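You operate a simulated robot arm through the tools that you are given. There is no shell and no other tool. Be economical: measure what you need, move in short steps, check, and stop when the job is done.

You run a simulated robot arm. Do the job below in one go: nothing can be reset, and whatever is moved stays where it is left.

TASK
Try the cells until the alarm lights green, then close tin and alarm.
Fine: cells that light it red go back into the tin.

It is judged by the outcome, as a careful person would: the job done as asked, and still so three seconds after it is handed in. It fails if anything else is knocked over, pushed out of place, dropped, spilled or broken.

THE ROBOT
A 6-joint arm with a two-finger parallel gripper, fixed in place. Base frame: the origin is at the foot of the arm, x ahead of it, y to its left, z up. Units: mm, rad, N and s.
With the tool pointing down near the work surface it reaches from about 360 to 760 mm from the base axis. Its first joint turns from -1.152 to 1.152 rad. Payload 2.45 kg.
The tool frame sits at the grasp point between the pads (the TCP): z along the fingers, y along the line on which they close. The tips reach 24 mm beyond it. The gripper opens to 68 mm. The fingers are 17 mm wide and 10 mm thick; the gripper's body (40 by 70 mm) begins 41 mm behind the TCP.
Orientation is that of the tool frame in the base frame, as [roll, pitch, yaw] about the fixed x, y, z axes, in that order (R = Rz(yaw) Ry(pitch) Rx(roll)). With the fingers straight down and closing along the base's y, the tool's x points along the base's -x, its y along +y and its z along -z.

THE INTERFACE
- The arm moves only by the tool step_arm. Its argument "rows" is a list of rows, each a list of 7 numbers: the shift along the base's x, y, z in m, then the turn, a rotation vector about the base's x, y, z in rad, then the closure, from 0 (fully open) to 1 (shut). In form: [[dx, dy, dz, ax, ay, az, claw], ...]. A call has 1 to 20 rows; each row shifts and turns the commanded pose from where the row before left it. A row lasts 0.2 s, in which the tool goes at most 50 mm and 0.15 rad; a call with a longer step from one row to the next is refused whole, and so is a gripper value outside its range. Where a pose cannot be reached the arm comes as near as it can. A force on the tool above 90 N (or 10 N above the force at the start of the call, whichever is more), or a blocked arm, ends the call early, and 0.2 s more pass. The fingers move at their own pace (about 108 mm/s each) and stop on an object; they squeeze with about 37 N. The grip force told is the motor's: it shows also when the fingers shut on nothing. Time passes only in rows, and 0.2 s behind the last, so rows that do not move let the fingers close. It gives the time, the measured TCP pose, the force on the tool (base axes), the opening and the grip force at its end, in the units of the frame above (readings bear some noise), with the torque about the TCP (base axes, N m) and any sound that the robot's microphone picked up.
- Cameras (640 x 400 px; columns grow to the right, rows downward): "scene" is fixed at [176.5, 421.3, 1466.4]; the picture's right is [-0.66, -0.75, 0.00], its down [-0.42, 0.37, -0.83] and it looks along [0.62, -0.54, -0.56] (base axes); focal length 358 px, centre (320, 200). "wrist" rides on the gripper at [84, 11, -75] in the tool frame; the picture's right is [-0.13, 0.99, 0.00], its down [-0.60, -0.08, -0.79] and it looks along [-0.79, -0.10, 0.61] (tool axes); focal length 251 px, centre (320, 200). There is no depth. A picture from a camera that has moved, and an enlarged one, comes with that camera's place and axes in the base frame and with its lens.
- get_image(camera): a new picture of that camera. It takes no simulated time.
- close_up(camera, box): a new picture of the part [left, top, right, bottom] of that camera's present view, enlarged. It takes no simulated time.
- sign_off(): hands the job in; it is judged then, once.

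Work in short steps. Places have to be worked out from the pictures, the camera data and where the tool is seen: move nearer, look again, correct. Check each grasp and each placing, and mend what went wrong. You have 120 turns and 68 pictures in all, those below and enlarged ones among them. Open the gripper and draw the arm clear of the work before you hand the job in, unless the task says otherwise; then end with one line.

The tools are called after "Call:" as a command line: name --pt "numbers of a row" for each row, then --argument value for the rest, lists and objects as JSON in quotes. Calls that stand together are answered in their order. step_arm: Moves the arm, as the interface text tells. Its arguments: {"type":"object","properties":{"rows":{"type":"array"}},"required":["rows"]} The other tools are called the same way: get_image (camera) takes a picture; close_up (camera, box) takes an enlarged picture of a part of a camera's view; sign_off () hands the job in.

At the start:

```text
time: 0.0
tcp_pos: [441.4, 31.0, 1133.0]
orientation: [-3.141, -0.001, -3.14]
contact_force: [0.0, -0.3, 0.2]
ft_torque: [-0.02, -0.01, 0.01]
finger_gap: 68.1
grasp_force: 0.0
```

scene: 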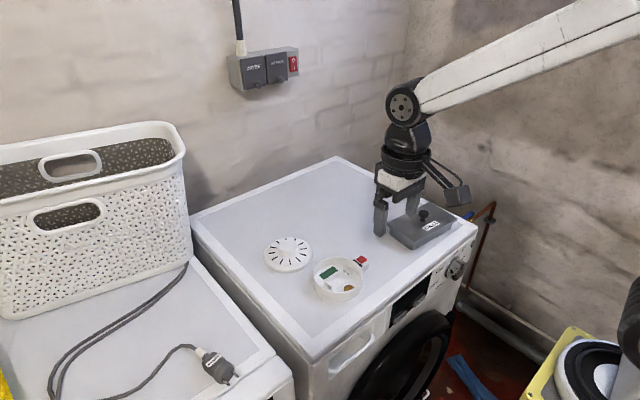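
wrist: 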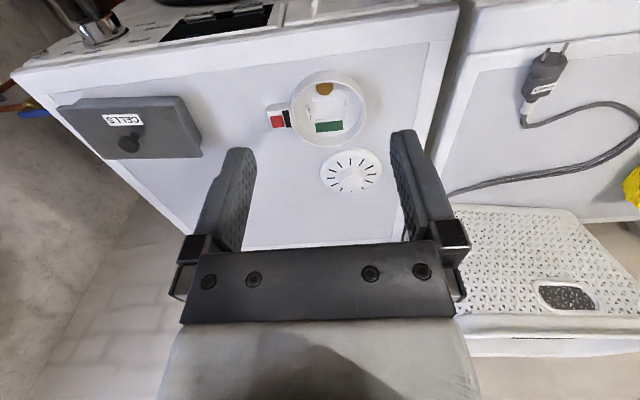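

I start with enlarged views of the alarm, the cover and the tin.

Call:
close_up --camera "scene" --box '[250, 190, 490, 340]'

Call:
close_up --camera "wrist" --box '[40, 50, 440, 300]'

```text
2.67 times, centred on (370, 265) of scene
camera zoom: at [176.5, 421.3, 1466.4], right [-0.66, -0.75, 0.0], down [-0.42, 0.37, -0.83], along [0.62, -0.54, -0.56], focal length 954 px, centre (187, 27)
```

zoom: 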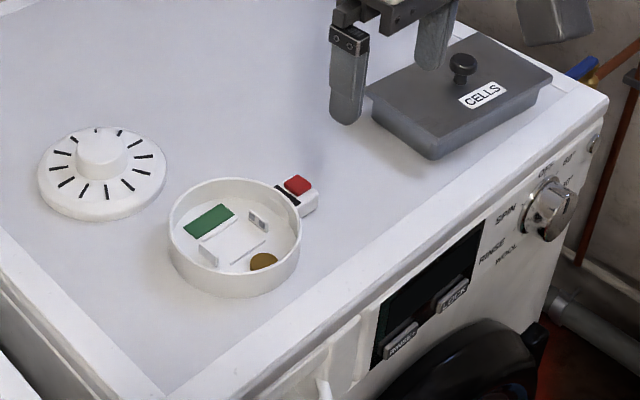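

```text
1.60 times, centred on (240, 175) of wrist
camera zoom: at [358.3, 41.7, 1209.2], right [0.13, 0.99, 0.0], down [0.6, -0.08, 0.79], along [0.79, -0.1, -0.61], focal length 402 px, centre (448, 240)
```

zoom: 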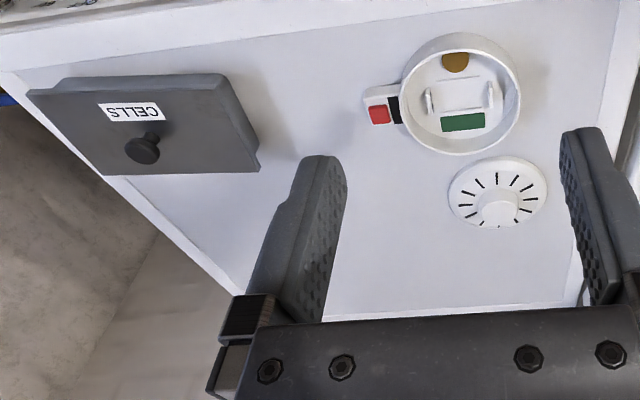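

The alarm base sits near (567, 29, ~880) and the tin's knob near (548, -243, 938). I move toward the tin, staying high, to look at it.

Call:
step_arm --pt "0.007 -0.039 -0.01 0 0 0 0" --pt "0.007 -0.039 -0.01 0 0 0 0" --pt "0.007 -0.039 -0.01 0 0 0 0" --pt "0.007 -0.039 -0.01 0 0 0 0" --pt "0.007 -0.039 -0.01 0 0 0 0" --pt "0.007 -0.039 -0.01 0 0 0 0" --pt "0.007 -0.039 -0.01 0 0 0 0" --pt "0 0 0 0 0 0 0"

Call:
get_image --camera "wrist"

Call:
close_up --camera "scene" --box '[250, 190, 490, 340]'

```text
time: 1.8
tcp_pos: [487.4, -239.7, 1062.2]
orientation: [3.141, -0.001, 3.141]
contact_force: [0.7, -0.2, 0.1]
ft_torque: [-0.01, 0.03, 0.05]
finger_gap: 68.3
grasp_force: 0.1
```

```text
63 pictures are left
camera wrist: at [404.2, -229.2, 1137.9], right [0.13, 0.99, 0.0], down [0.6, -0.08, 0.79], along [0.79, -0.1, -0.61], focal length 251 px, centre (320, 200)
```

wrist: 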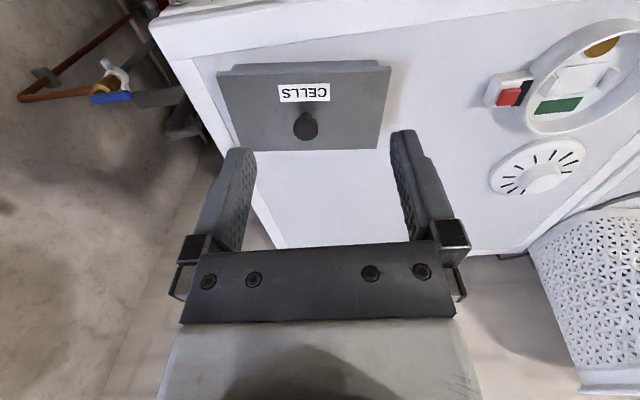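

```text
2.67 times, centred on (370, 265) of scene
camera zoom: at [176.5, 421.3, 1466.4], right [-0.66, -0.75, 0.0], down [-0.42, 0.37, -0.83], along [0.62, -0.54, -0.56], focal length 954 px, centre (187, 27)
```

zoom: 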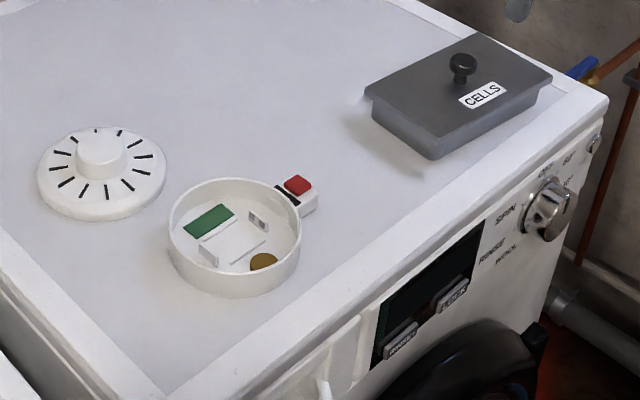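

The picture's up side is toward the robot. The knob works out at about (559, -264, 920) with the lid top near 903, turned about -0.11 rad. I move above the knob, turn to match, and look again.

Call:
step_arm --pt "0.024 -0.008 -0.02 0 0 -0.055 0" --pt "0.024 -0.008 -0.025 0 0 -0.055 0" --pt "0.024 -0.008 -0.027 0 0 0 0" --pt "0 0 0 0 0 0 0"

Call:
get_image --camera "wrist"

Call:
close_up --camera "scene" --box '[340, 150, 500, 250]'

```text
time: 2.8
tcp_pos: [560.0, -269.1, 992.2]
orientation: [-3.142, 0.0, 3.031]
contact_force: [0.5, 0.0, -1.0]
ft_torque: [0.03, 0.0, -0.03]
finger_gap: 68.0
grasp_force: 0.1
```

```text
61 pictures are left
camera wrist: at [479.5, -249.2, 1067.4], right [0.24, 0.97, 0.0], down [0.59, -0.14, 0.79], along [0.77, -0.19, -0.61], focal length 251 px, centre (320, 200)
```

wrist: 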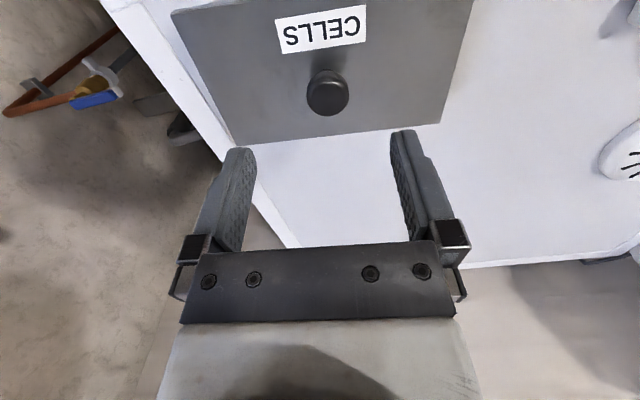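

```text
4.00 times, centred on (420, 200) of scene
camera zoom: at [176.5, 421.3, 1466.4], right [-0.66, -0.75, 0.0], down [-0.42, 0.37, -0.83], along [0.62, -0.54, -0.56], focal length 1432 px, centre (-80, 200)
```

zoom: 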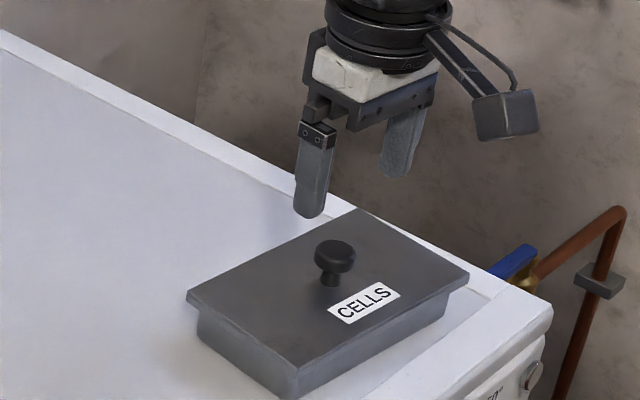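

Knob head triangulated again at (558, -264.5, 925). I centre on it and descend to TCP z ≈ 934, then close.

Call:
step_arm --pt "-0.001 0.0045 -0.02 0 0 0 0" --pt "0 0 -0.02 0 0 0 0" --pt "0 0 -0.012 0 0 0 0" --pt "0 0 -0.006 0 0 0 0" --pt "0 0 0 0 0 0 0"

Call:
close_up --camera "scene" --box '[340, 150, 500, 250]'

```text
time: 4.0
tcp_pos: [561.6, -262.6, 933.4]
orientation: [-3.141, 0.001, 3.032]
contact_force: [0.4, -0.3, 1.0]
ft_torque: [-0.01, 0.0, 0.0]
finger_gap: 67.7
grasp_force: 0.0
```

```text
4.00 times, centred on (420, 200) of scene
camera zoom: at [176.5, 421.3, 1466.4], right [-0.66, -0.75, 0.0], down [-0.42, 0.37, -0.83], along [0.62, -0.54, -0.56], focal length 1432 px, centre (-80, 200)
```

zoom: 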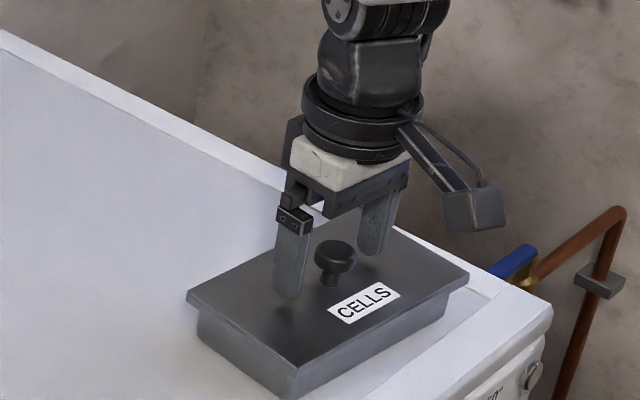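

The fingers straddle the knob just above the lid. I shift 3 mm toward the robot and close.

Call:
step_arm --pt "-0.003 0 0 0 0 0 0" --pt "0 0 0 0 0 0 0.5" --pt "0 0 0 0 0 0 1" --pt "0 0 0 0 0 0 1"

Call:
close_up --camera "scene" --box '[340, 150, 500, 250]'

```text
time: 5.0
tcp_pos: [558.1, -262.6, 933.2]
orientation: [-3.141, 0.002, 3.033]
contact_force: [0.4, -0.6, 0.3]
ft_torque: [-0.03, 0.0, 0.01]
finger_gap: 24.0
grasp_force: 36.9
heard: snap
```

```text
4.00 times, centred on (420, 200) of scene
camera zoom: at [176.5, 421.3, 1466.4], right [-0.66, -0.75, 0.0], down [-0.42, 0.37, -0.83], along [0.62, -0.54, -0.56], focal length 1432 px, centre (-80, 200)
```

zoom: 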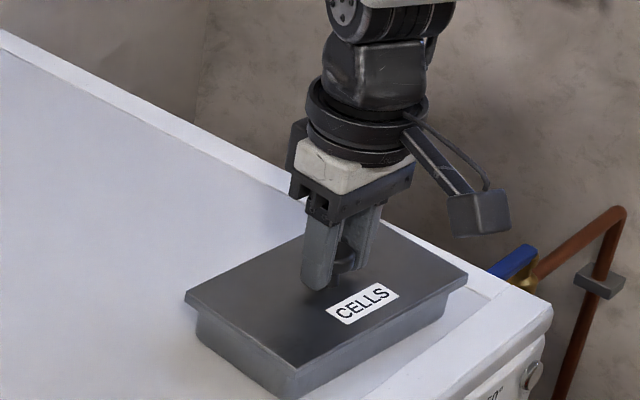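

Gripped at 24 mm. I lift straight up slowly.

Call:
step_arm --pt "0 0 0.01 0 0 0 1" --pt "0 0 0.015 0 0 0 1" --pt "0 0 0.02 0 0 0 1" --pt "0 0 0.02 0 0 0 1" --pt "0 0 0.02 0 0 0 1" --pt "0 0 0 0 0 0 1"

Call:
get_image --camera "scene"

```text
time: 6.4
tcp_pos: [559.9, -264.8, 1017.4]
orientation: [-3.142, 0.002, 3.031]
contact_force: [0.1, 0.3, 0.7]
ft_torque: [-0.01, 0.0, -0.01]
finger_gap: 24.1
grasp_force: 36.3
```

```text
57 pictures are left
```

scene: 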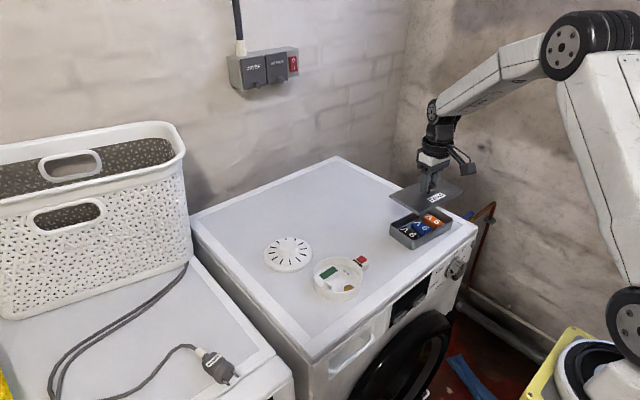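

The lid is off and three cells (orange, blue, black) sit in the tin. I carry the lid to free surface behind, around (690, -110).

Call:
step_arm --pt "0.026 0.031 0 0 0 0 1" --pt "0.026 0.031 0 0 0 0 1" --pt "0.026 0.031 0 0 0 0 1" --pt "0.026 0.031 -0.02 0 0 0 1" --pt "0.026 0.031 -0.03 0 0 0 1" --pt "0 0 -0.03 0 0 0 1" --pt "0 0 0 0 0 0 1"

Call:
close_up --camera "scene" --box '[250, 150, 490, 300]'

Call:
get_image --camera "wrist"

```text
refused: row 5 steps farther than a row can; nothing moved
```

```text
2.67 times, centred on (370, 225) of scene
camera zoom: at [176.5, 421.3, 1466.4], right [-0.66, -0.75, 0.0], down [-0.42, 0.37, -0.83], along [0.62, -0.54, -0.56], focal length 954 px, centre (187, 133)
```

zoom: 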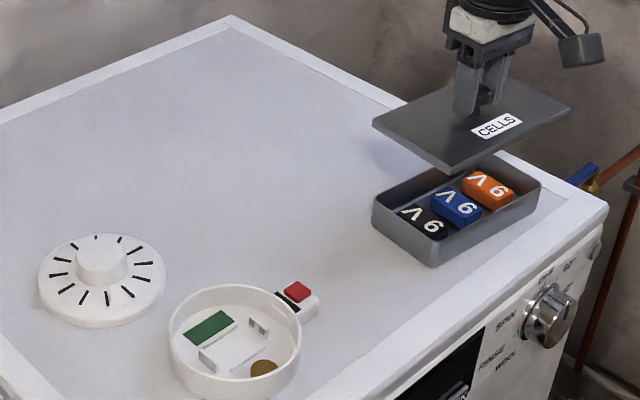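

```text
55 pictures are left
camera wrist: at [479.3, -244.1, 1093.2], right [0.24, 0.97, 0.0], down [0.59, -0.14, 0.79], along [0.77, -0.19, -0.61], focal length 251 px, centre (320, 200)
```

wrist: 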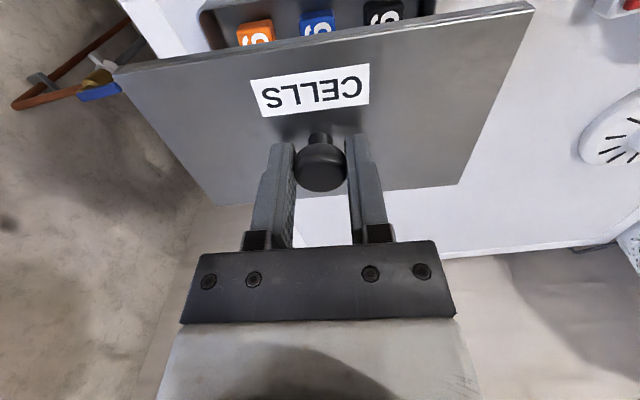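

One row was too long and nothing moved. I repeat with shorter rows.

Call:
step_arm --pt "0.026 0.031 0 0 0 0 1" --pt "0.026 0.031 0 0 0 0 1" --pt "0.026 0.031 0 0 0 0 1" --pt "0.026 0.031 0 0 0 0 1" --pt "0.026 0.031 0 0 0 0 1" --pt "0 0 -0.04 0 0 0 1" --pt "0 0 -0.04 0 0 0 1" --pt "0 0 0 0 0 0 1"

Call:
close_up --camera "scene" --box '[250, 150, 490, 300]'

```text
time: 8.2
tcp_pos: [685.1, -103.7, 937.0]
orientation: [3.14, 0.001, 3.031]
contact_force: [-0.4, 0.5, -1.4]
ft_torque: [0.01, 0.04, -0.02]
finger_gap: 24.1
grasp_force: 37.4
```

```text
2.67 times, centred on (370, 225) of scene
camera zoom: at [176.5, 421.3, 1466.4], right [-0.66, -0.75, 0.0], down [-0.42, 0.37, -0.83], along [0.62, -0.54, -0.56], focal length 954 px, centre (187, 133)
```

zoom: 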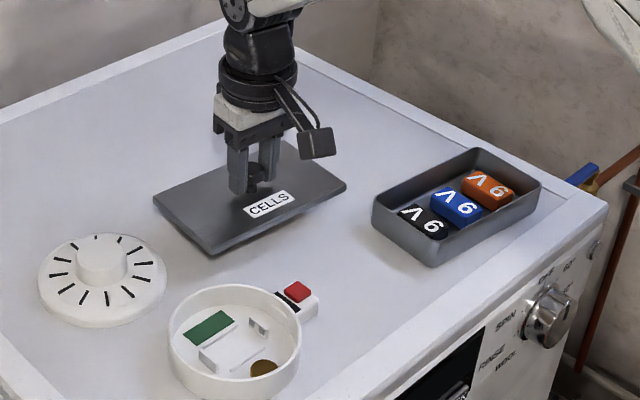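

The lid hangs about 40 mm above the surface and clear of the tin, alarm and cover. I lower it, shifting slightly right for margin.

Call:
step_arm --pt "0.005 -0.01 -0.02 0 0 0 1" --pt "0 0 -0.015 0 0 0 1" --pt "0 0 -0.004 0 0 0 1" --pt "0 0 -0.003 0 0 0 1" --pt "0 0 0 0 0 0 1"

Call:
close_up --camera "scene" --box '[250, 170, 410, 270]'

```text
time: 9.4
tcp_pos: [694.1, -115.7, 902.0]
orientation: [-3.142, 0.009, 3.032]
contact_force: [-10.6, 3.6, 42.8]
ft_torque: [0.1, 0.19, -0.02]
finger_gap: 24.0
grasp_force: 37.1
```

```text
4.00 times, centred on (330, 220) of scene
camera zoom: at [175.2, 421.6, 1466.4], right [-0.66, -0.75, 0.0], down [-0.42, 0.37, -0.83], along [0.63, -0.54, -0.56], focal length 1432 px, centre (280, 120)
```

zoom: 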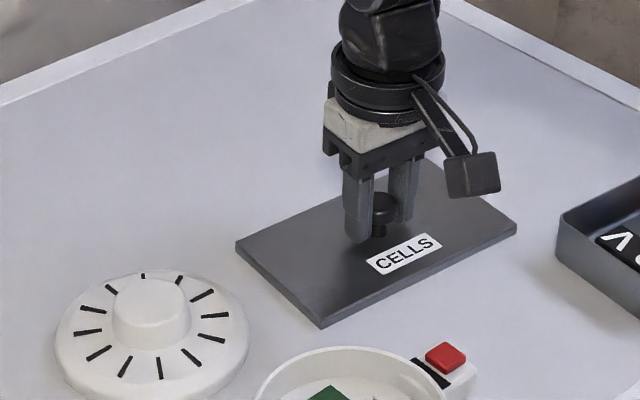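

Contact at 43 N: the lid is on the surface (surface z ≈ 868). I ease off the pressure, then open and lift away.

Call:
step_arm --pt "0 0 0.004 0 0 0 1" --pt "0 0 0.001 0 0 0 1" --pt "0 0 0 0 0 0 0.6" --pt "0 0 0 0 0 0 0" --pt "0 0 0 0 0 0 0" --pt "0 0 0.03 0 0 0 0" --pt "0 0 0.045 0 0 0 0" --pt "-0.02 0 0.045 0 0 0 0" --pt "0 0 0 0 0 0 0"

Call:
close_up --camera "scene" --box '[250, 170, 490, 320]'

```text
time: 11.4
tcp_pos: [674.8, -118.7, 1021.6]
orientation: [3.141, 0.0, 3.03]
contact_force: [0.0, -0.6, -0.4]
ft_torque: [0.01, 0.02, 0.02]
finger_gap: 68.2
grasp_force: 0.1
```

```text
2.67 times, centred on (370, 245) of scene
camera zoom: at [176.5, 421.3, 1466.4], right [-0.66, -0.75, 0.0], down [-0.42, 0.37, -0.83], along [0.62, -0.54, -0.56], focal length 954 px, centre (187, 80)
```

zoom: 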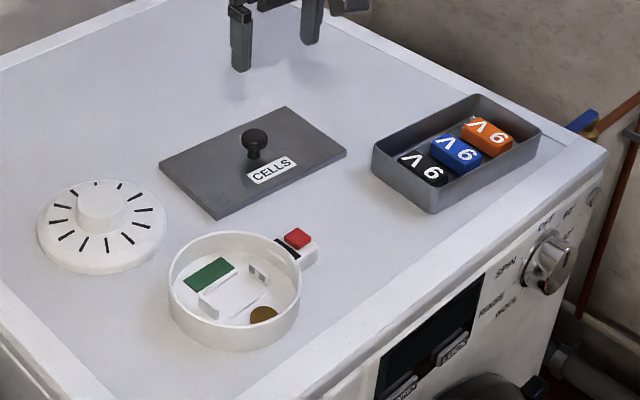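

Lid rests flat. Now I go to a viewpoint near the alarm base to study its bay.

Call:
step_arm --pt "-0.031 0.03 0 0 0 0 0" --pt "-0.031 0.03 0 0 0 0 0" --pt "-0.031 0.03 0 0 0 0 0" --pt "-0.031 0.03 0 0 0 0 0" --pt "-0.031 0.03 0 0 0 0 0" --pt "0 0 -0.03 0 0 0 0" --pt "0 0 -0.025 0 0 0 0" --pt "0 0 0 0 0 0 0"

Call:
get_image --camera "wrist"

Call:
close_up --camera "scene" --box '[300, 240, 380, 310]'

```text
time: 13.2
tcp_pos: [519.0, 32.1, 965.7]
orientation: [3.141, 0.001, 3.03]
contact_force: [0.2, -0.6, -0.8]
ft_torque: [-0.01, 0.05, -0.01]
finger_gap: 68.3
grasp_force: 0.1
```

```text
51 pictures are left
camera wrist: at [437.3, 53.3, 1042.1], right [0.24, 0.97, 0.0], down [0.59, -0.14, 0.79], along [0.77, -0.19, -0.61], focal length 251 px, centre (320, 200)
```

wrist: 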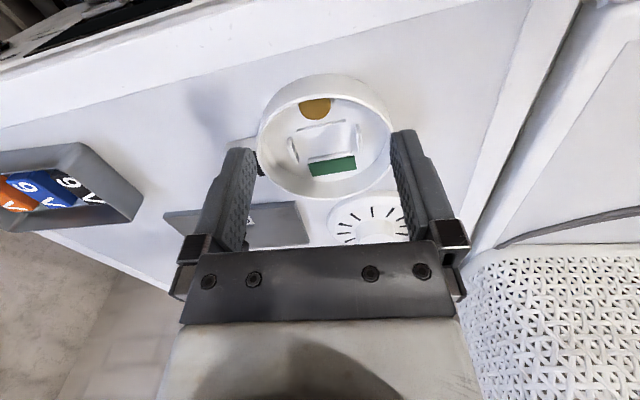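

```text
5.71 times, centred on (340, 275) of scene
camera zoom: at [176.5, 421.3, 1466.4], right [-0.66, -0.75, 0.0], down [-0.42, 0.37, -0.83], along [0.62, -0.54, -0.56], focal length 2045 px, centre (206, -229)
```

zoom: 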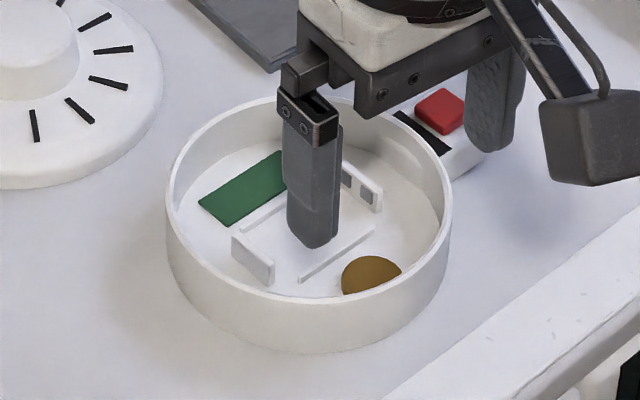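

I enlarge the wrist view of the bay, and look at the cells from the scene camera.

Call:
close_up --camera "wrist" --box '[240, 65, 410, 205]'

Call:
close_up --camera "scene" --box '[385, 200, 460, 255]'

Call:
close_up --camera "wrist" --box '[0, 130, 160, 230]'

```text
2.86 times, centred on (325, 135) of wrist
camera zoom: at [437.3, 53.3, 1042.1], right [0.24, 0.97, 0.0], down [0.59, -0.14, 0.79], along [0.77, -0.19, -0.61], focal length 718 px, centre (306, 386)
```

zoom: 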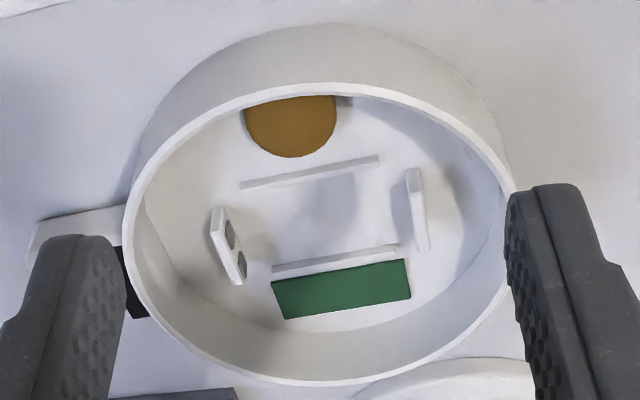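

```text
7.27 times, centred on (422, 228) of scene
camera zoom: at [176.5, 421.3, 1466.4], right [-0.66, -0.75, 0.0], down [-0.42, 0.37, -0.83], along [0.62, -0.54, -0.56], focal length 2603 px, centre (-426, 0)
```

zoom: 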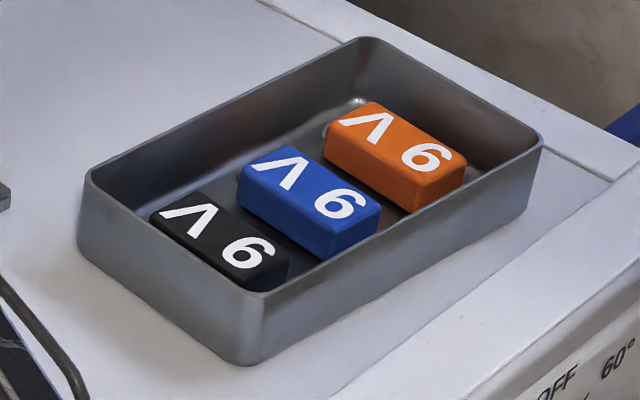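

```text
4.00 times, centred on (80, 180) of wrist
camera zoom: at [437.3, 53.3, 1042.1], right [0.24, 0.97, 0.0], down [0.59, -0.14, 0.79], along [0.77, -0.19, -0.61], focal length 1006 px, centre (1280, 280)
```

zoom: 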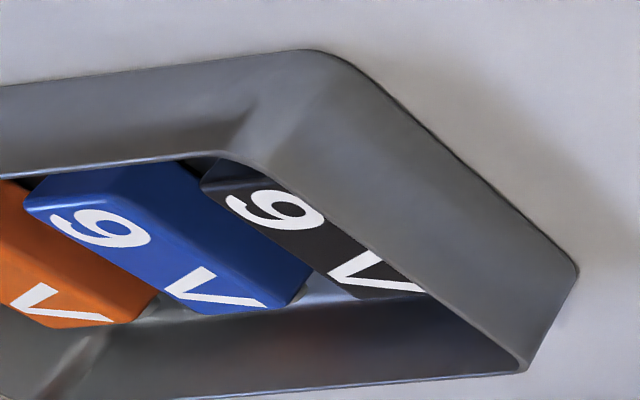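

Bay measured: centre about (575.5, 24), long axis along y, contacts on the -y wall. Next I tilt the tool over the tin to see which end of the cells carries the terminals.

Call:
step_arm --pt "0.002 -0.04 0.01 0 0 0 0" --pt "0.002 -0.04 0.01 0 0 0 0" --pt "0.002 -0.04 0.01 0 0 0 0" --pt "0.002 -0.04 0.01 0 0.14 0 0" --pt "0.002 -0.04 0 0 0.14 0 0" --pt "0.002 -0.04 0 0 0.14 0 0" --pt "0.0 -0.04 0 0 0.14 0 0" --pt "0 0 0 0 0 0 0"

Call:
get_image --camera "wrist"

```text
time: 15.0
tcp_pos: [531.3, -250.2, 1005.7]
orientation: [-3.073, -0.559, 3.012]
contact_force: [-0.2, 0.1, -0.4]
ft_torque: [-0.03, 0.02, 0.03]
finger_gap: 67.8
grasp_force: 0.1
```

```text
46 pictures are left
camera wrist: at [501.6, -228.8, 1113.1], right [0.2, 0.97, -0.13], down [0.92, -0.14, 0.36], along [0.33, -0.19, -0.93], focal length 251 px, centre (320, 200)
```

wrist: 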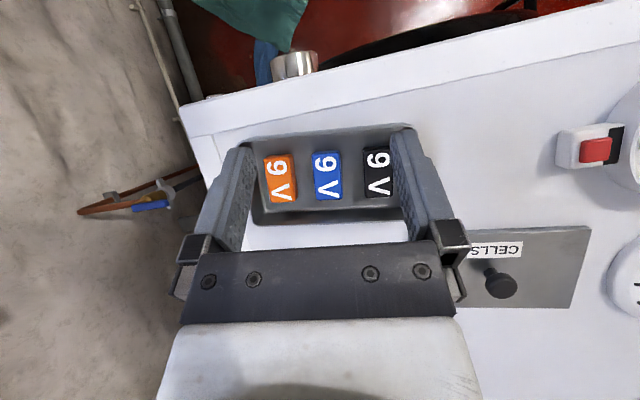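

Call:
close_up --camera "wrist" --box '[230, 110, 430, 235]'

```text
3.20 times, centred on (330, 172) of wrist
camera zoom: at [501.6, -228.8, 1113.1], right [0.2, 0.97, -0.13], down [0.92, -0.14, 0.36], along [0.33, -0.19, -0.93], focal length 805 px, centre (288, 288)
```

zoom: 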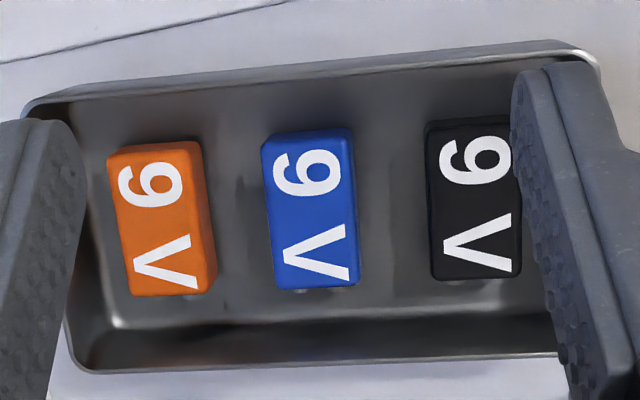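

Terminals are at the far (+x, "V") end, so each cell needs a -90° turn to face the -y contacts. Cells are near orange (553,-307), blue (558,-263.5), black (563.5,-217.5). I untilt and go above the blue one with the gripper half open.

Call:
step_arm --pt "0.0065 -0.0033 -0.01 0 -0.14 0 0.5" --pt "0.0065 -0.0033 -0.01 0 -0.14 0 0.5" --pt "0.0065 -0.0033 -0.01 0 -0.14 0 0.5" --pt "0.0065 -0.0033 -0.016 0 -0.14 0 0.5" --pt "0 0 0 0 0 0 0.5" --pt "0 0 0 0 0 0 0.5"

Call:
get_image --camera "wrist"

Call:
close_up --camera "scene" --box '[370, 170, 482, 240]'

```text
time: 16.4
tcp_pos: [556.6, -260.1, 960.9]
orientation: [3.141, 0.0, 3.031]
contact_force: [-0.3, -0.5, 0.0]
ft_torque: [-0.03, -0.02, -0.01]
finger_gap: 34.0
grasp_force: 0.2
```

```text
44 pictures are left
camera wrist: at [475.2, -240.6, 1036.2], right [0.24, 0.97, 0.0], down [0.59, -0.14, 0.79], along [0.77, -0.19, -0.61], focal length 251 px, centre (320, 200)
```

wrist: 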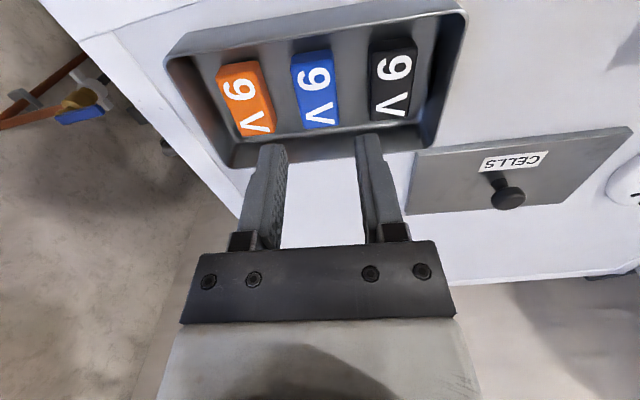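

```text
5.71 times, centred on (426, 205) of scene
camera zoom: at [176.5, 421.3, 1466.4], right [-0.66, -0.75, 0.0], down [-0.42, 0.37, -0.83], along [0.62, -0.54, -0.56], focal length 2045 px, centre (-286, 171)
```

zoom: 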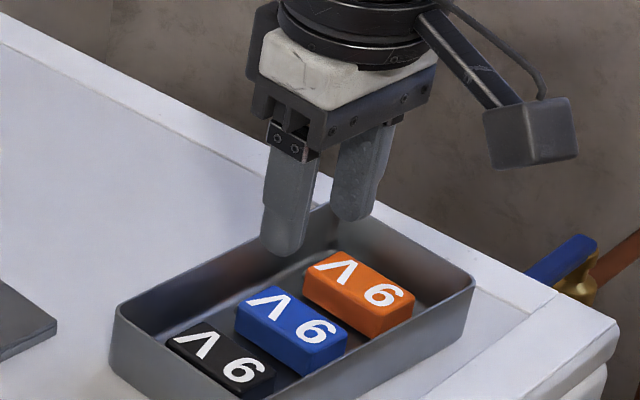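

Blue cell at about (556, -262.5). I shift 2 mm and descend in stages to about z 920 first, then check.

Call:
step_arm --pt "0 -0.002 -0.02 0 0 0 0.5" --pt "0 0 -0.02 0 0 0 0.5" --pt "0 0 0 0 0 0 0.5" --pt "0 0 0 0 0 0 0.5"

Call:
close_up --camera "scene" --box '[370, 180, 482, 250]'

Call:
close_up --camera "wrist" --box '[200, 0, 440, 200]'

```text
time: 17.4
tcp_pos: [555.1, -262.9, 920.1]
orientation: [3.141, 0.0, 3.031]
contact_force: [0.2, -0.4, -0.5]
ft_torque: [0.0, 0.0, 0.01]
finger_gap: 34.2
grasp_force: 0.0
```

```text
5.71 times, centred on (426, 215) of scene
camera zoom: at [176.5, 421.3, 1466.4], right [-0.66, -0.75, 0.0], down [-0.42, 0.37, -0.83], along [0.62, -0.54, -0.56], focal length 2045 px, centre (-286, 114)
```

zoom: 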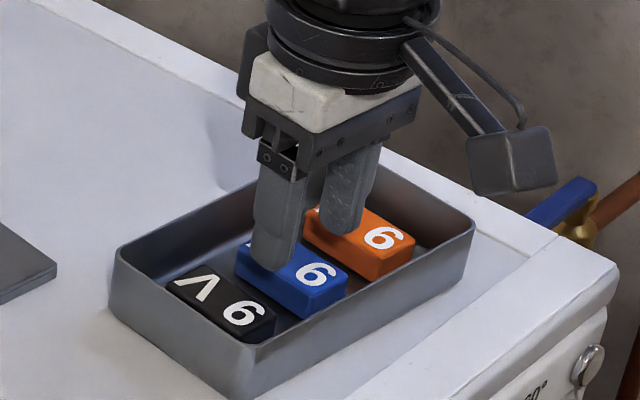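

```text
2.00 times, centred on (320, 100) of wrist
camera zoom: at [474.6, -242.6, 996.3], right [0.24, 0.97, 0.0], down [0.59, -0.14, 0.79], along [0.77, -0.19, -0.61], focal length 503 px, centre (320, 400)
```

zoom: 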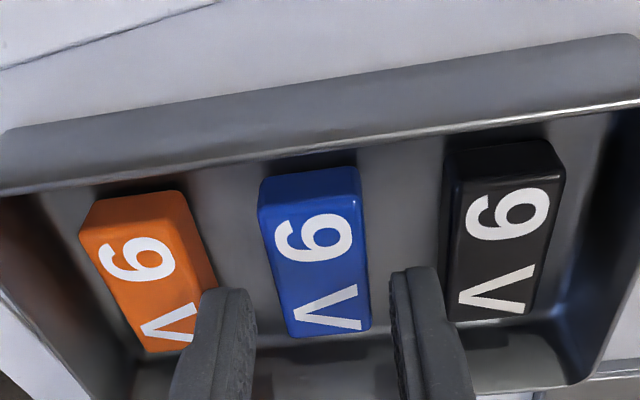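

The fingers are centred about the blue cell. I go down the last 18 mm and close.

Call:
step_arm --pt "0 0 -0.009 0 0 0 0.5" --pt "0 0 -0.009 0 0 0 0.5" --pt "0 0 0 0 0 0 0.5" --pt "0 0 0 0 0 0 1" --pt "0 0 0 0 0 0 1"

Call:
close_up --camera "scene" --box '[370, 180, 482, 250]'

```text
time: 18.6
tcp_pos: [554.7, -263.0, 901.8]
orientation: [3.142, 0.0, 3.032]
contact_force: [0.4, -0.5, 0.8]
ft_torque: [0.02, -0.03, -0.01]
finger_gap: 25.3
grasp_force: 37.3
```

```text
5.71 times, centred on (426, 215) of scene
camera zoom: at [176.5, 421.3, 1466.4], right [-0.66, -0.75, 0.0], down [-0.42, 0.37, -0.83], along [0.62, -0.54, -0.56], focal length 2045 px, centre (-286, 114)
```

zoom: 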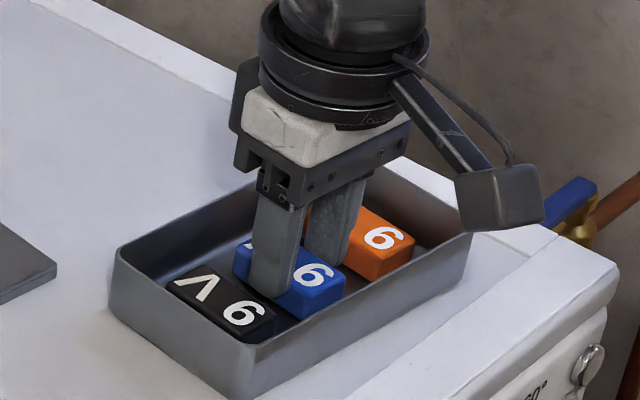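

Gripped at 25.3 mm. Lift clear of the tin and look at the cell in the grip.

Call:
step_arm --pt "0 0 0.02 0 0 0 1" --pt "0 0 0.03 0 0 0 1" --pt "0 0 0.04 0 0 0 1" --pt "0 0 0 0 0 0 1"

Call:
close_up --camera "wrist" --box '[240, 100, 400, 250]'

Call:
close_up --camera "scene" --box '[370, 150, 482, 230]'

```text
time: 19.6
tcp_pos: [552.2, -262.6, 994.2]
orientation: [3.141, 0.0, 3.032]
contact_force: [0.1, -0.7, -1.5]
ft_torque: [0.02, 0.01, 0.0]
finger_gap: 25.4
grasp_force: 36.9
```

```text
2.67 times, centred on (320, 175) of wrist
camera zoom: at [471.0, -242.3, 1069.1], right [0.24, 0.97, 0.0], down [0.59, -0.14, 0.79], along [0.77, -0.19, -0.61], focal length 670 px, centre (320, 267)
```

zoom: 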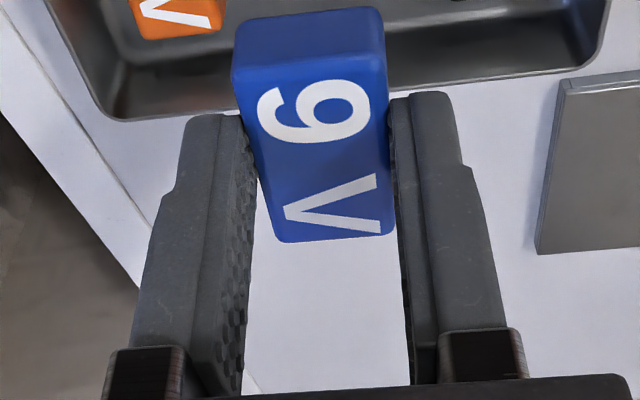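

```text
5.00 times, centred on (426, 190) of scene
camera zoom: at [176.5, 421.3, 1466.4], right [-0.66, -0.75, 0.0], down [-0.42, 0.37, -0.83], along [0.62, -0.54, -0.56], focal length 1790 px, centre (-210, 250)
```

zoom: 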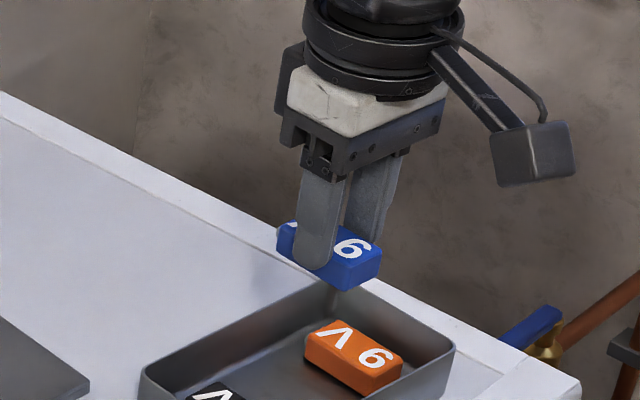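

The cell is centred in the grip within 1–3 mm. I carry it to above the bay while turning -1.48 rad so its terminals face -y.

Call:
step_arm --pt "0.0023 0.0288 0 0 0 -0.148 1" --pt "0.0023 0.0288 0 0 0 -0.148 1" --pt "0.0023 0.0288 0 0 0 -0.148 1" --pt "0.0023 0.0288 0 0 0 -0.148 1" --pt "0.0023 0.0288 0 0 0 -0.148 1" --pt "0.0023 0.0288 0 0 0 -0.148 1" --pt "0.0023 0.0288 0 0 0 -0.148 1" --pt "0.0023 0.0288 0 0 0 -0.148 1" --pt "0.0023 0.0288 0 0 0 -0.148 1" --pt "0.0023 0.0288 0 0 0 -0.148 1" --pt "0 0 -0.02 0 0 0 1" --pt "0 0 0 0 0 0 1"

Call:
get_image --camera "wrist"

Call:
close_up --camera "scene" --box '[290, 220, 402, 300]'

```text
time: 22.2
tcp_pos: [578.1, 26.2, 971.6]
orientation: [3.141, -0.001, 1.551]
contact_force: [0.8, -0.6, -0.3]
ft_torque: [0.0, -0.03, 0.02]
finger_gap: 25.2
grasp_force: 37.6
```

```text
37 pictures are left
camera wrist: at [591.3, 110.0, 1047.7], right [0.99, -0.15, 0.0], down [-0.09, -0.6, 0.79], along [-0.12, -0.78, -0.61], focal length 251 px, centre (320, 200)
```

wrist: 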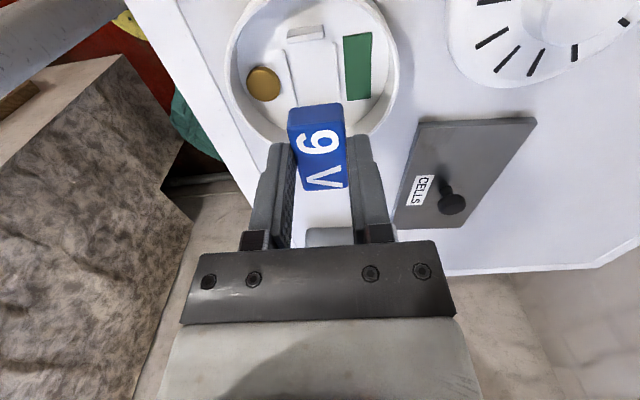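

```text
5.00 times, centred on (346, 260) of scene
camera zoom: at [176.5, 421.3, 1466.4], right [-0.66, -0.75, 0.0], down [-0.42, 0.37, -0.83], along [0.62, -0.54, -0.56], focal length 1790 px, centre (190, -100)
```

zoom: 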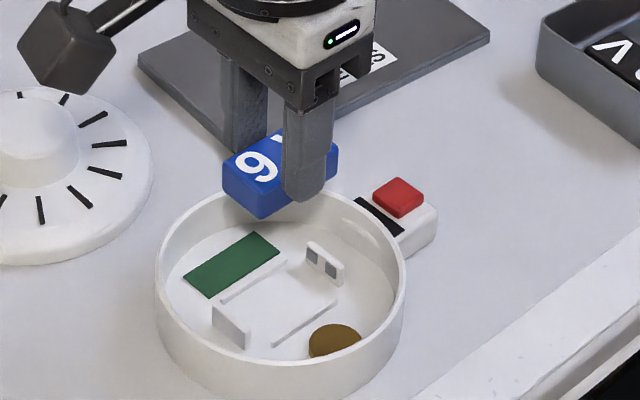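

I enlarge this wrist view to measure the rails against the cell from the new side.

Call:
close_up --camera "wrist" --box '[215, 0, 415, 125]'

```text
3.20 times, centred on (315, 62) of wrist
camera zoom: at [591.3, 110.0, 1047.7], right [0.99, -0.15, 0.0], down [-0.09, -0.6, 0.79], along [-0.12, -0.78, -0.61], focal length 805 px, centre (336, 640)
```

zoom: 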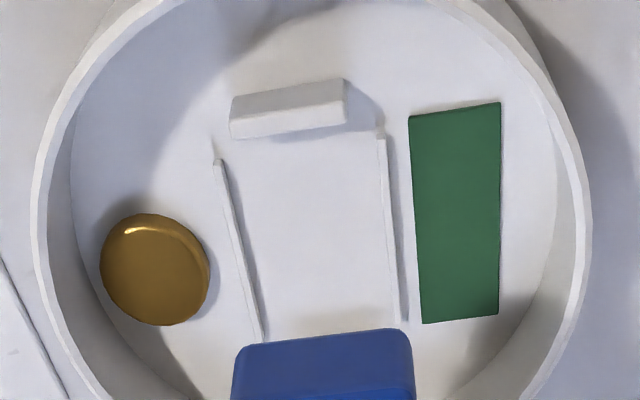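

Bay centre refined to about (575, 24), yaw ≈ 0. I shift -3.5 mm in x, turn +0.02, and descend to z ≈ 912.

Call:
step_arm --pt "-0.0035 0 -0.02 0 0 0.02 1" --pt "0 0 -0.025 0 0 0 1" --pt "0 0 -0.015 0 0 0 1" --pt "0 0 0 0 0 0 1"

Call:
close_up --camera "wrist" --box '[200, 0, 440, 200]'

Call:
close_up --camera "scene" --box '[290, 230, 402, 310]'

```text
time: 23.2
tcp_pos: [574.3, 28.3, 915.1]
orientation: [3.137, -0.001, 1.571]
contact_force: [-4.1, 2.1, 25.8]
ft_torque: [-0.7, 0.13, -0.11]
finger_gap: 25.6
grasp_force: 36.9
```

```text
2.00 times, centred on (320, 100) of wrist
camera zoom: at [586.2, 111.1, 990.1], right [0.99, -0.13, 0.01], down [-0.08, -0.6, 0.79], along [-0.1, -0.79, -0.61], focal length 503 px, centre (320, 400)
```

zoom: 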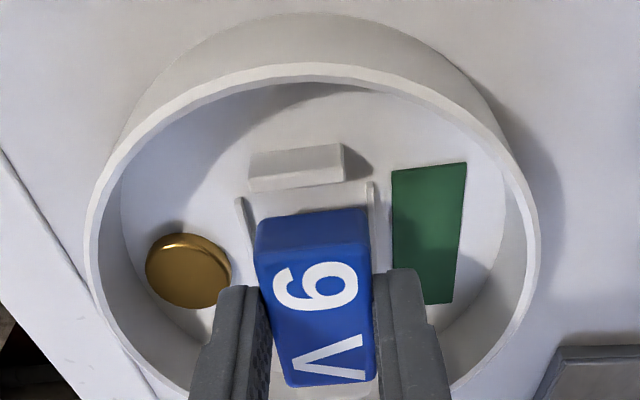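

```text
5.00 times, centred on (346, 270) of scene
camera zoom: at [175.9, 421.4, 1466.4], right [-0.66, -0.75, 0.0], down [-0.42, 0.37, -0.83], along [0.63, -0.54, -0.56], focal length 1790 px, centre (190, -150)
```

zoom: 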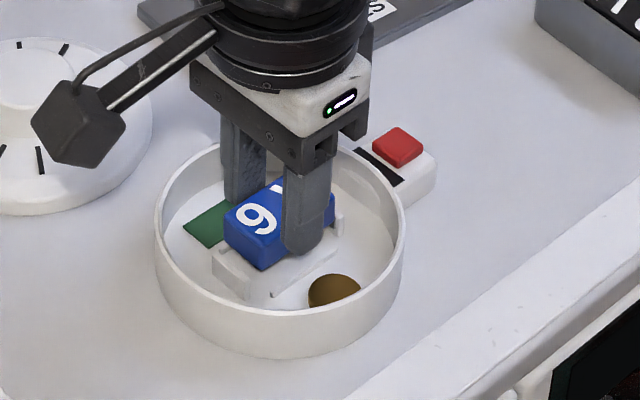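

Force and torque say the -y end is catching the contact wall's top, with about 5 mm slack on the +y side. I raise slightly, shift +y 3.5 mm, and lower again.

Call:
step_arm --pt "0 0 0.008 0 0 0 1" --pt "-0.001 0.002 0 0 0 0 1" --pt "0 0 -0.006 0 0 0 1" --pt "0 0 -0.005 0 0 0 1" --pt "0 0 -0.003 0 0 0 1" --pt "0 0 0 0 0 0 1"

```text
time: 24.6
tcp_pos: [575.1, 28.4, 906.8]
orientation: [3.141, 0.001, 1.572]
contact_force: [0.8, 0.3, -0.7]
ft_torque: [-0.03, 0.01, 0.03]
finger_gap: 25.3
grasp_force: 37.1
```

It is now inside, past the wall's top with no contact force. I continue down in small steps.

Call:
step_arm --pt "0 0 -0.003 0 0 0 1" --pt "0 0 -0.002 0 0 0 1" --pt "0 0 -0.001 0 0 0 1" --pt "0 0 0 0 0 0 1"

Call:
close_up --camera "scene" --box '[290, 230, 402, 310]'

```text
time: 25.6
tcp_pos: [574.8, 26.7, 901.3]
orientation: [3.141, 0.001, 1.57]
contact_force: [-8.5, -0.7, 29.2]
ft_torque: [0.44, 0.25, -0.06]
finger_gap: 25.4
grasp_force: 37.5
```

```text
5.00 times, centred on (346, 270) of scene
camera zoom: at [175.7, 421.2, 1466.5], right [-0.66, -0.75, 0.0], down [-0.42, 0.37, -0.83], along [0.63, -0.54, -0.56], focal length 1790 px, centre (190, -150)
```

zoom: 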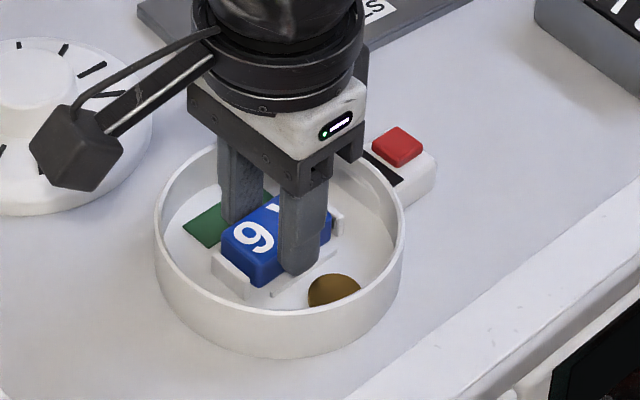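

It has reached the floor (29 N). I relieve the pressure and slide it toward the contacts (-y) to feel them.

Call:
step_arm --pt "0 0 0.003 0 0 0 1" --pt "0 -0.002 0 0 0 0 1" --pt "0 -0.002 0 0 0 0 1" --pt "0 0 0 0 0 0 1"

Call:
close_up --camera "scene" --box '[290, 230, 402, 310]'

```text
time: 26.6
tcp_pos: [573.1, 23.9, 903.6]
orientation: [-3.14, -0.001, 1.574]
contact_force: [-0.5, 0.3, 1.5]
ft_torque: [0.05, -0.07, 0.01]
finger_gap: 25.2
grasp_force: 37.2
```

```text
5.00 times, centred on (346, 270) of scene
camera zoom: at [176.5, 421.3, 1466.4], right [-0.66, -0.75, 0.0], down [-0.42, 0.37, -0.83], along [0.62, -0.54, -0.56], focal length 1790 px, centre (190, -150)
```

zoom: 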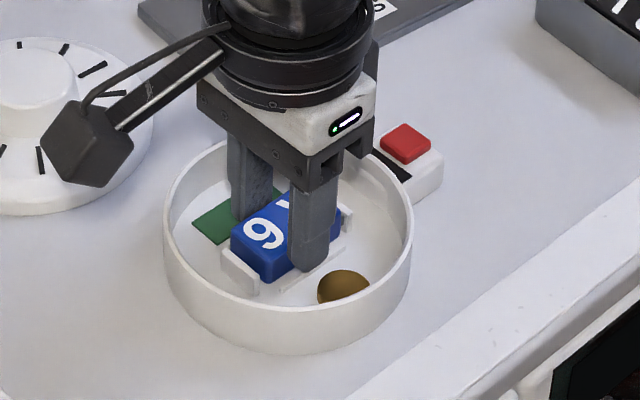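

The base itself slid about 3–4 mm, so the cell is already bearing on the contact wall; I stop pushing. I release and lift to see the alarm's reaction.

Call:
step_arm --pt "0 0.001 -0.001 0 0 0 1" --pt "0 0 0 0 0 0 0.5" --pt "0 0 0 0 0 0 0.5" --pt "0 0 0.03 0 0 0 0.5" --pt "0 0 0.04 0 0 0 0.5" --pt "0 0 0 0 0 0 0.5"

Call:
close_up --camera "scene" --box '[290, 230, 402, 310]'

Call:
close_up --camera "wrist" --box '[200, 0, 440, 200]'

```text
time: 28.0
tcp_pos: [572.0, 26.2, 973.4]
orientation: [3.141, 0.0, 1.573]
contact_force: [0.4, -0.7, 0.5]
ft_torque: [-0.04, 0.02, 0.02]
finger_gap: 33.8
grasp_force: 0.0
```

```text
5.00 times, centred on (346, 270) of scene
camera zoom: at [176.5, 421.3, 1466.4], right [-0.66, -0.75, 0.0], down [-0.42, 0.37, -0.83], along [0.62, -0.54, -0.56], focal length 1790 px, centre (190, -150)
```

zoom: 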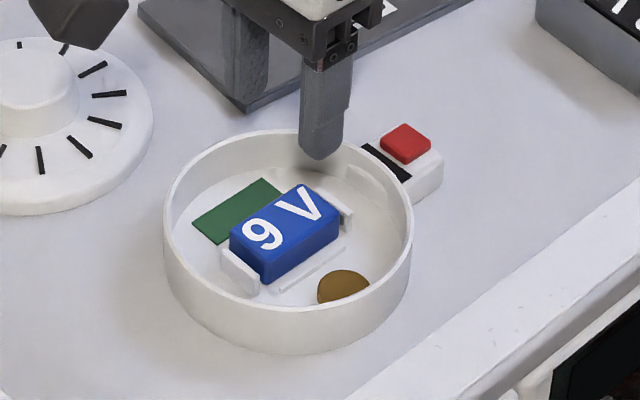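

```text
2.00 times, centred on (320, 100) of wrist
camera zoom: at [585.1, 109.3, 1049.0], right [0.99, -0.13, 0.0], down [-0.08, -0.6, 0.79], along [-0.1, -0.79, -0.61], focal length 503 px, centre (320, 400)
```

zoom: 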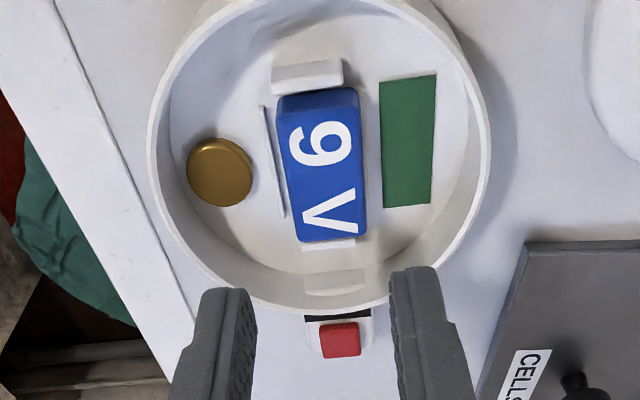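

The cell lies between the walls but nothing is lit; the red button beside the ring at about (574, -57.5, 885) must be the test button. I close the fingers and move above it.

Call:
step_arm --pt "0.0005 -0.028 0 0 0 0 0.8" --pt "0.0005 -0.028 0 0 0 0 1" --pt "0.0005 -0.028 0 0 0 0 1" --pt "0 0 -0.03 0 0 0 1" --pt "0 0 -0.013 0 0 0 1" --pt "0 0 0 0 0 0 1"

Call:
close_up --camera "scene" --box '[290, 220, 402, 300]'

Call:
close_up --camera "wrist" --box '[200, 50, 440, 200]'

```text
time: 29.4
tcp_pos: [575.0, -59.2, 930.3]
orientation: [-3.139, 0.002, 1.57]
contact_force: [0.5, -0.3, -0.5]
ft_torque: [0.04, 0.02, -0.01]
finger_gap: 0.0
grasp_force: 23.6
```

```text
5.00 times, centred on (346, 260) of scene
camera zoom: at [176.5, 421.3, 1466.4], right [-0.66, -0.75, 0.0], down [-0.42, 0.37, -0.83], along [0.62, -0.54, -0.56], focal length 1790 px, centre (190, -100)
```

zoom: 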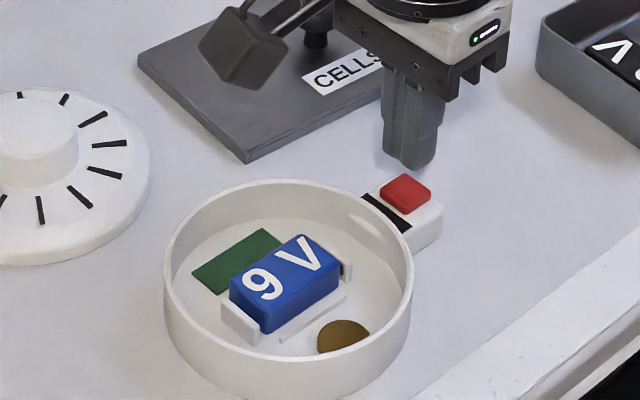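

```text
2.67 times, centred on (320, 125) of wrist
camera zoom: at [588.1, 24.9, 1004.8], right [0.99, -0.13, 0.0], down [-0.08, -0.6, 0.79], along [-0.1, -0.79, -0.61], focal length 670 px, centre (320, 400)
```

zoom: 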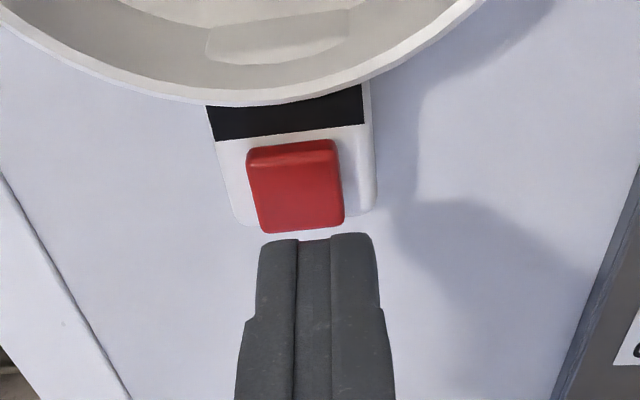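

Button centre recalculated at (573, -57.4). I adjust and press down gently.

Call:
step_arm --pt "-0.003 0.0015 -0.012 0 0 0 1" --pt "0 0 -0.006 0 0 0 1" --pt "0 0 -0.003 0 0 0 1" --pt "0 0 -0.002 0 0 0 1" --pt "0 0 0 0 0 0 1"

Call:
close_up --camera "scene" --box '[290, 220, 402, 300]'

```text
time: 30.6
tcp_pos: [574.1, -56.8, 908.4]
orientation: [3.137, 0.0, 1.573]
contact_force: [-5.5, -6.0, 32.4]
ft_torque: [-0.09, 0.18, 0.06]
finger_gap: 0.0
grasp_force: 23.1
heard: click
```

```text
5.00 times, centred on (346, 260) of scene
camera zoom: at [175.7, 421.2, 1466.5], right [-0.66, -0.75, 0.0], down [-0.42, 0.37, -0.83], along [0.63, -0.54, -0.56], focal length 1790 px, centre (190, -100)
```

zoom: 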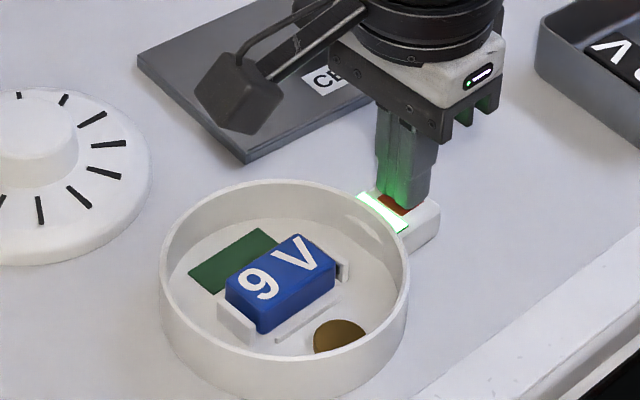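

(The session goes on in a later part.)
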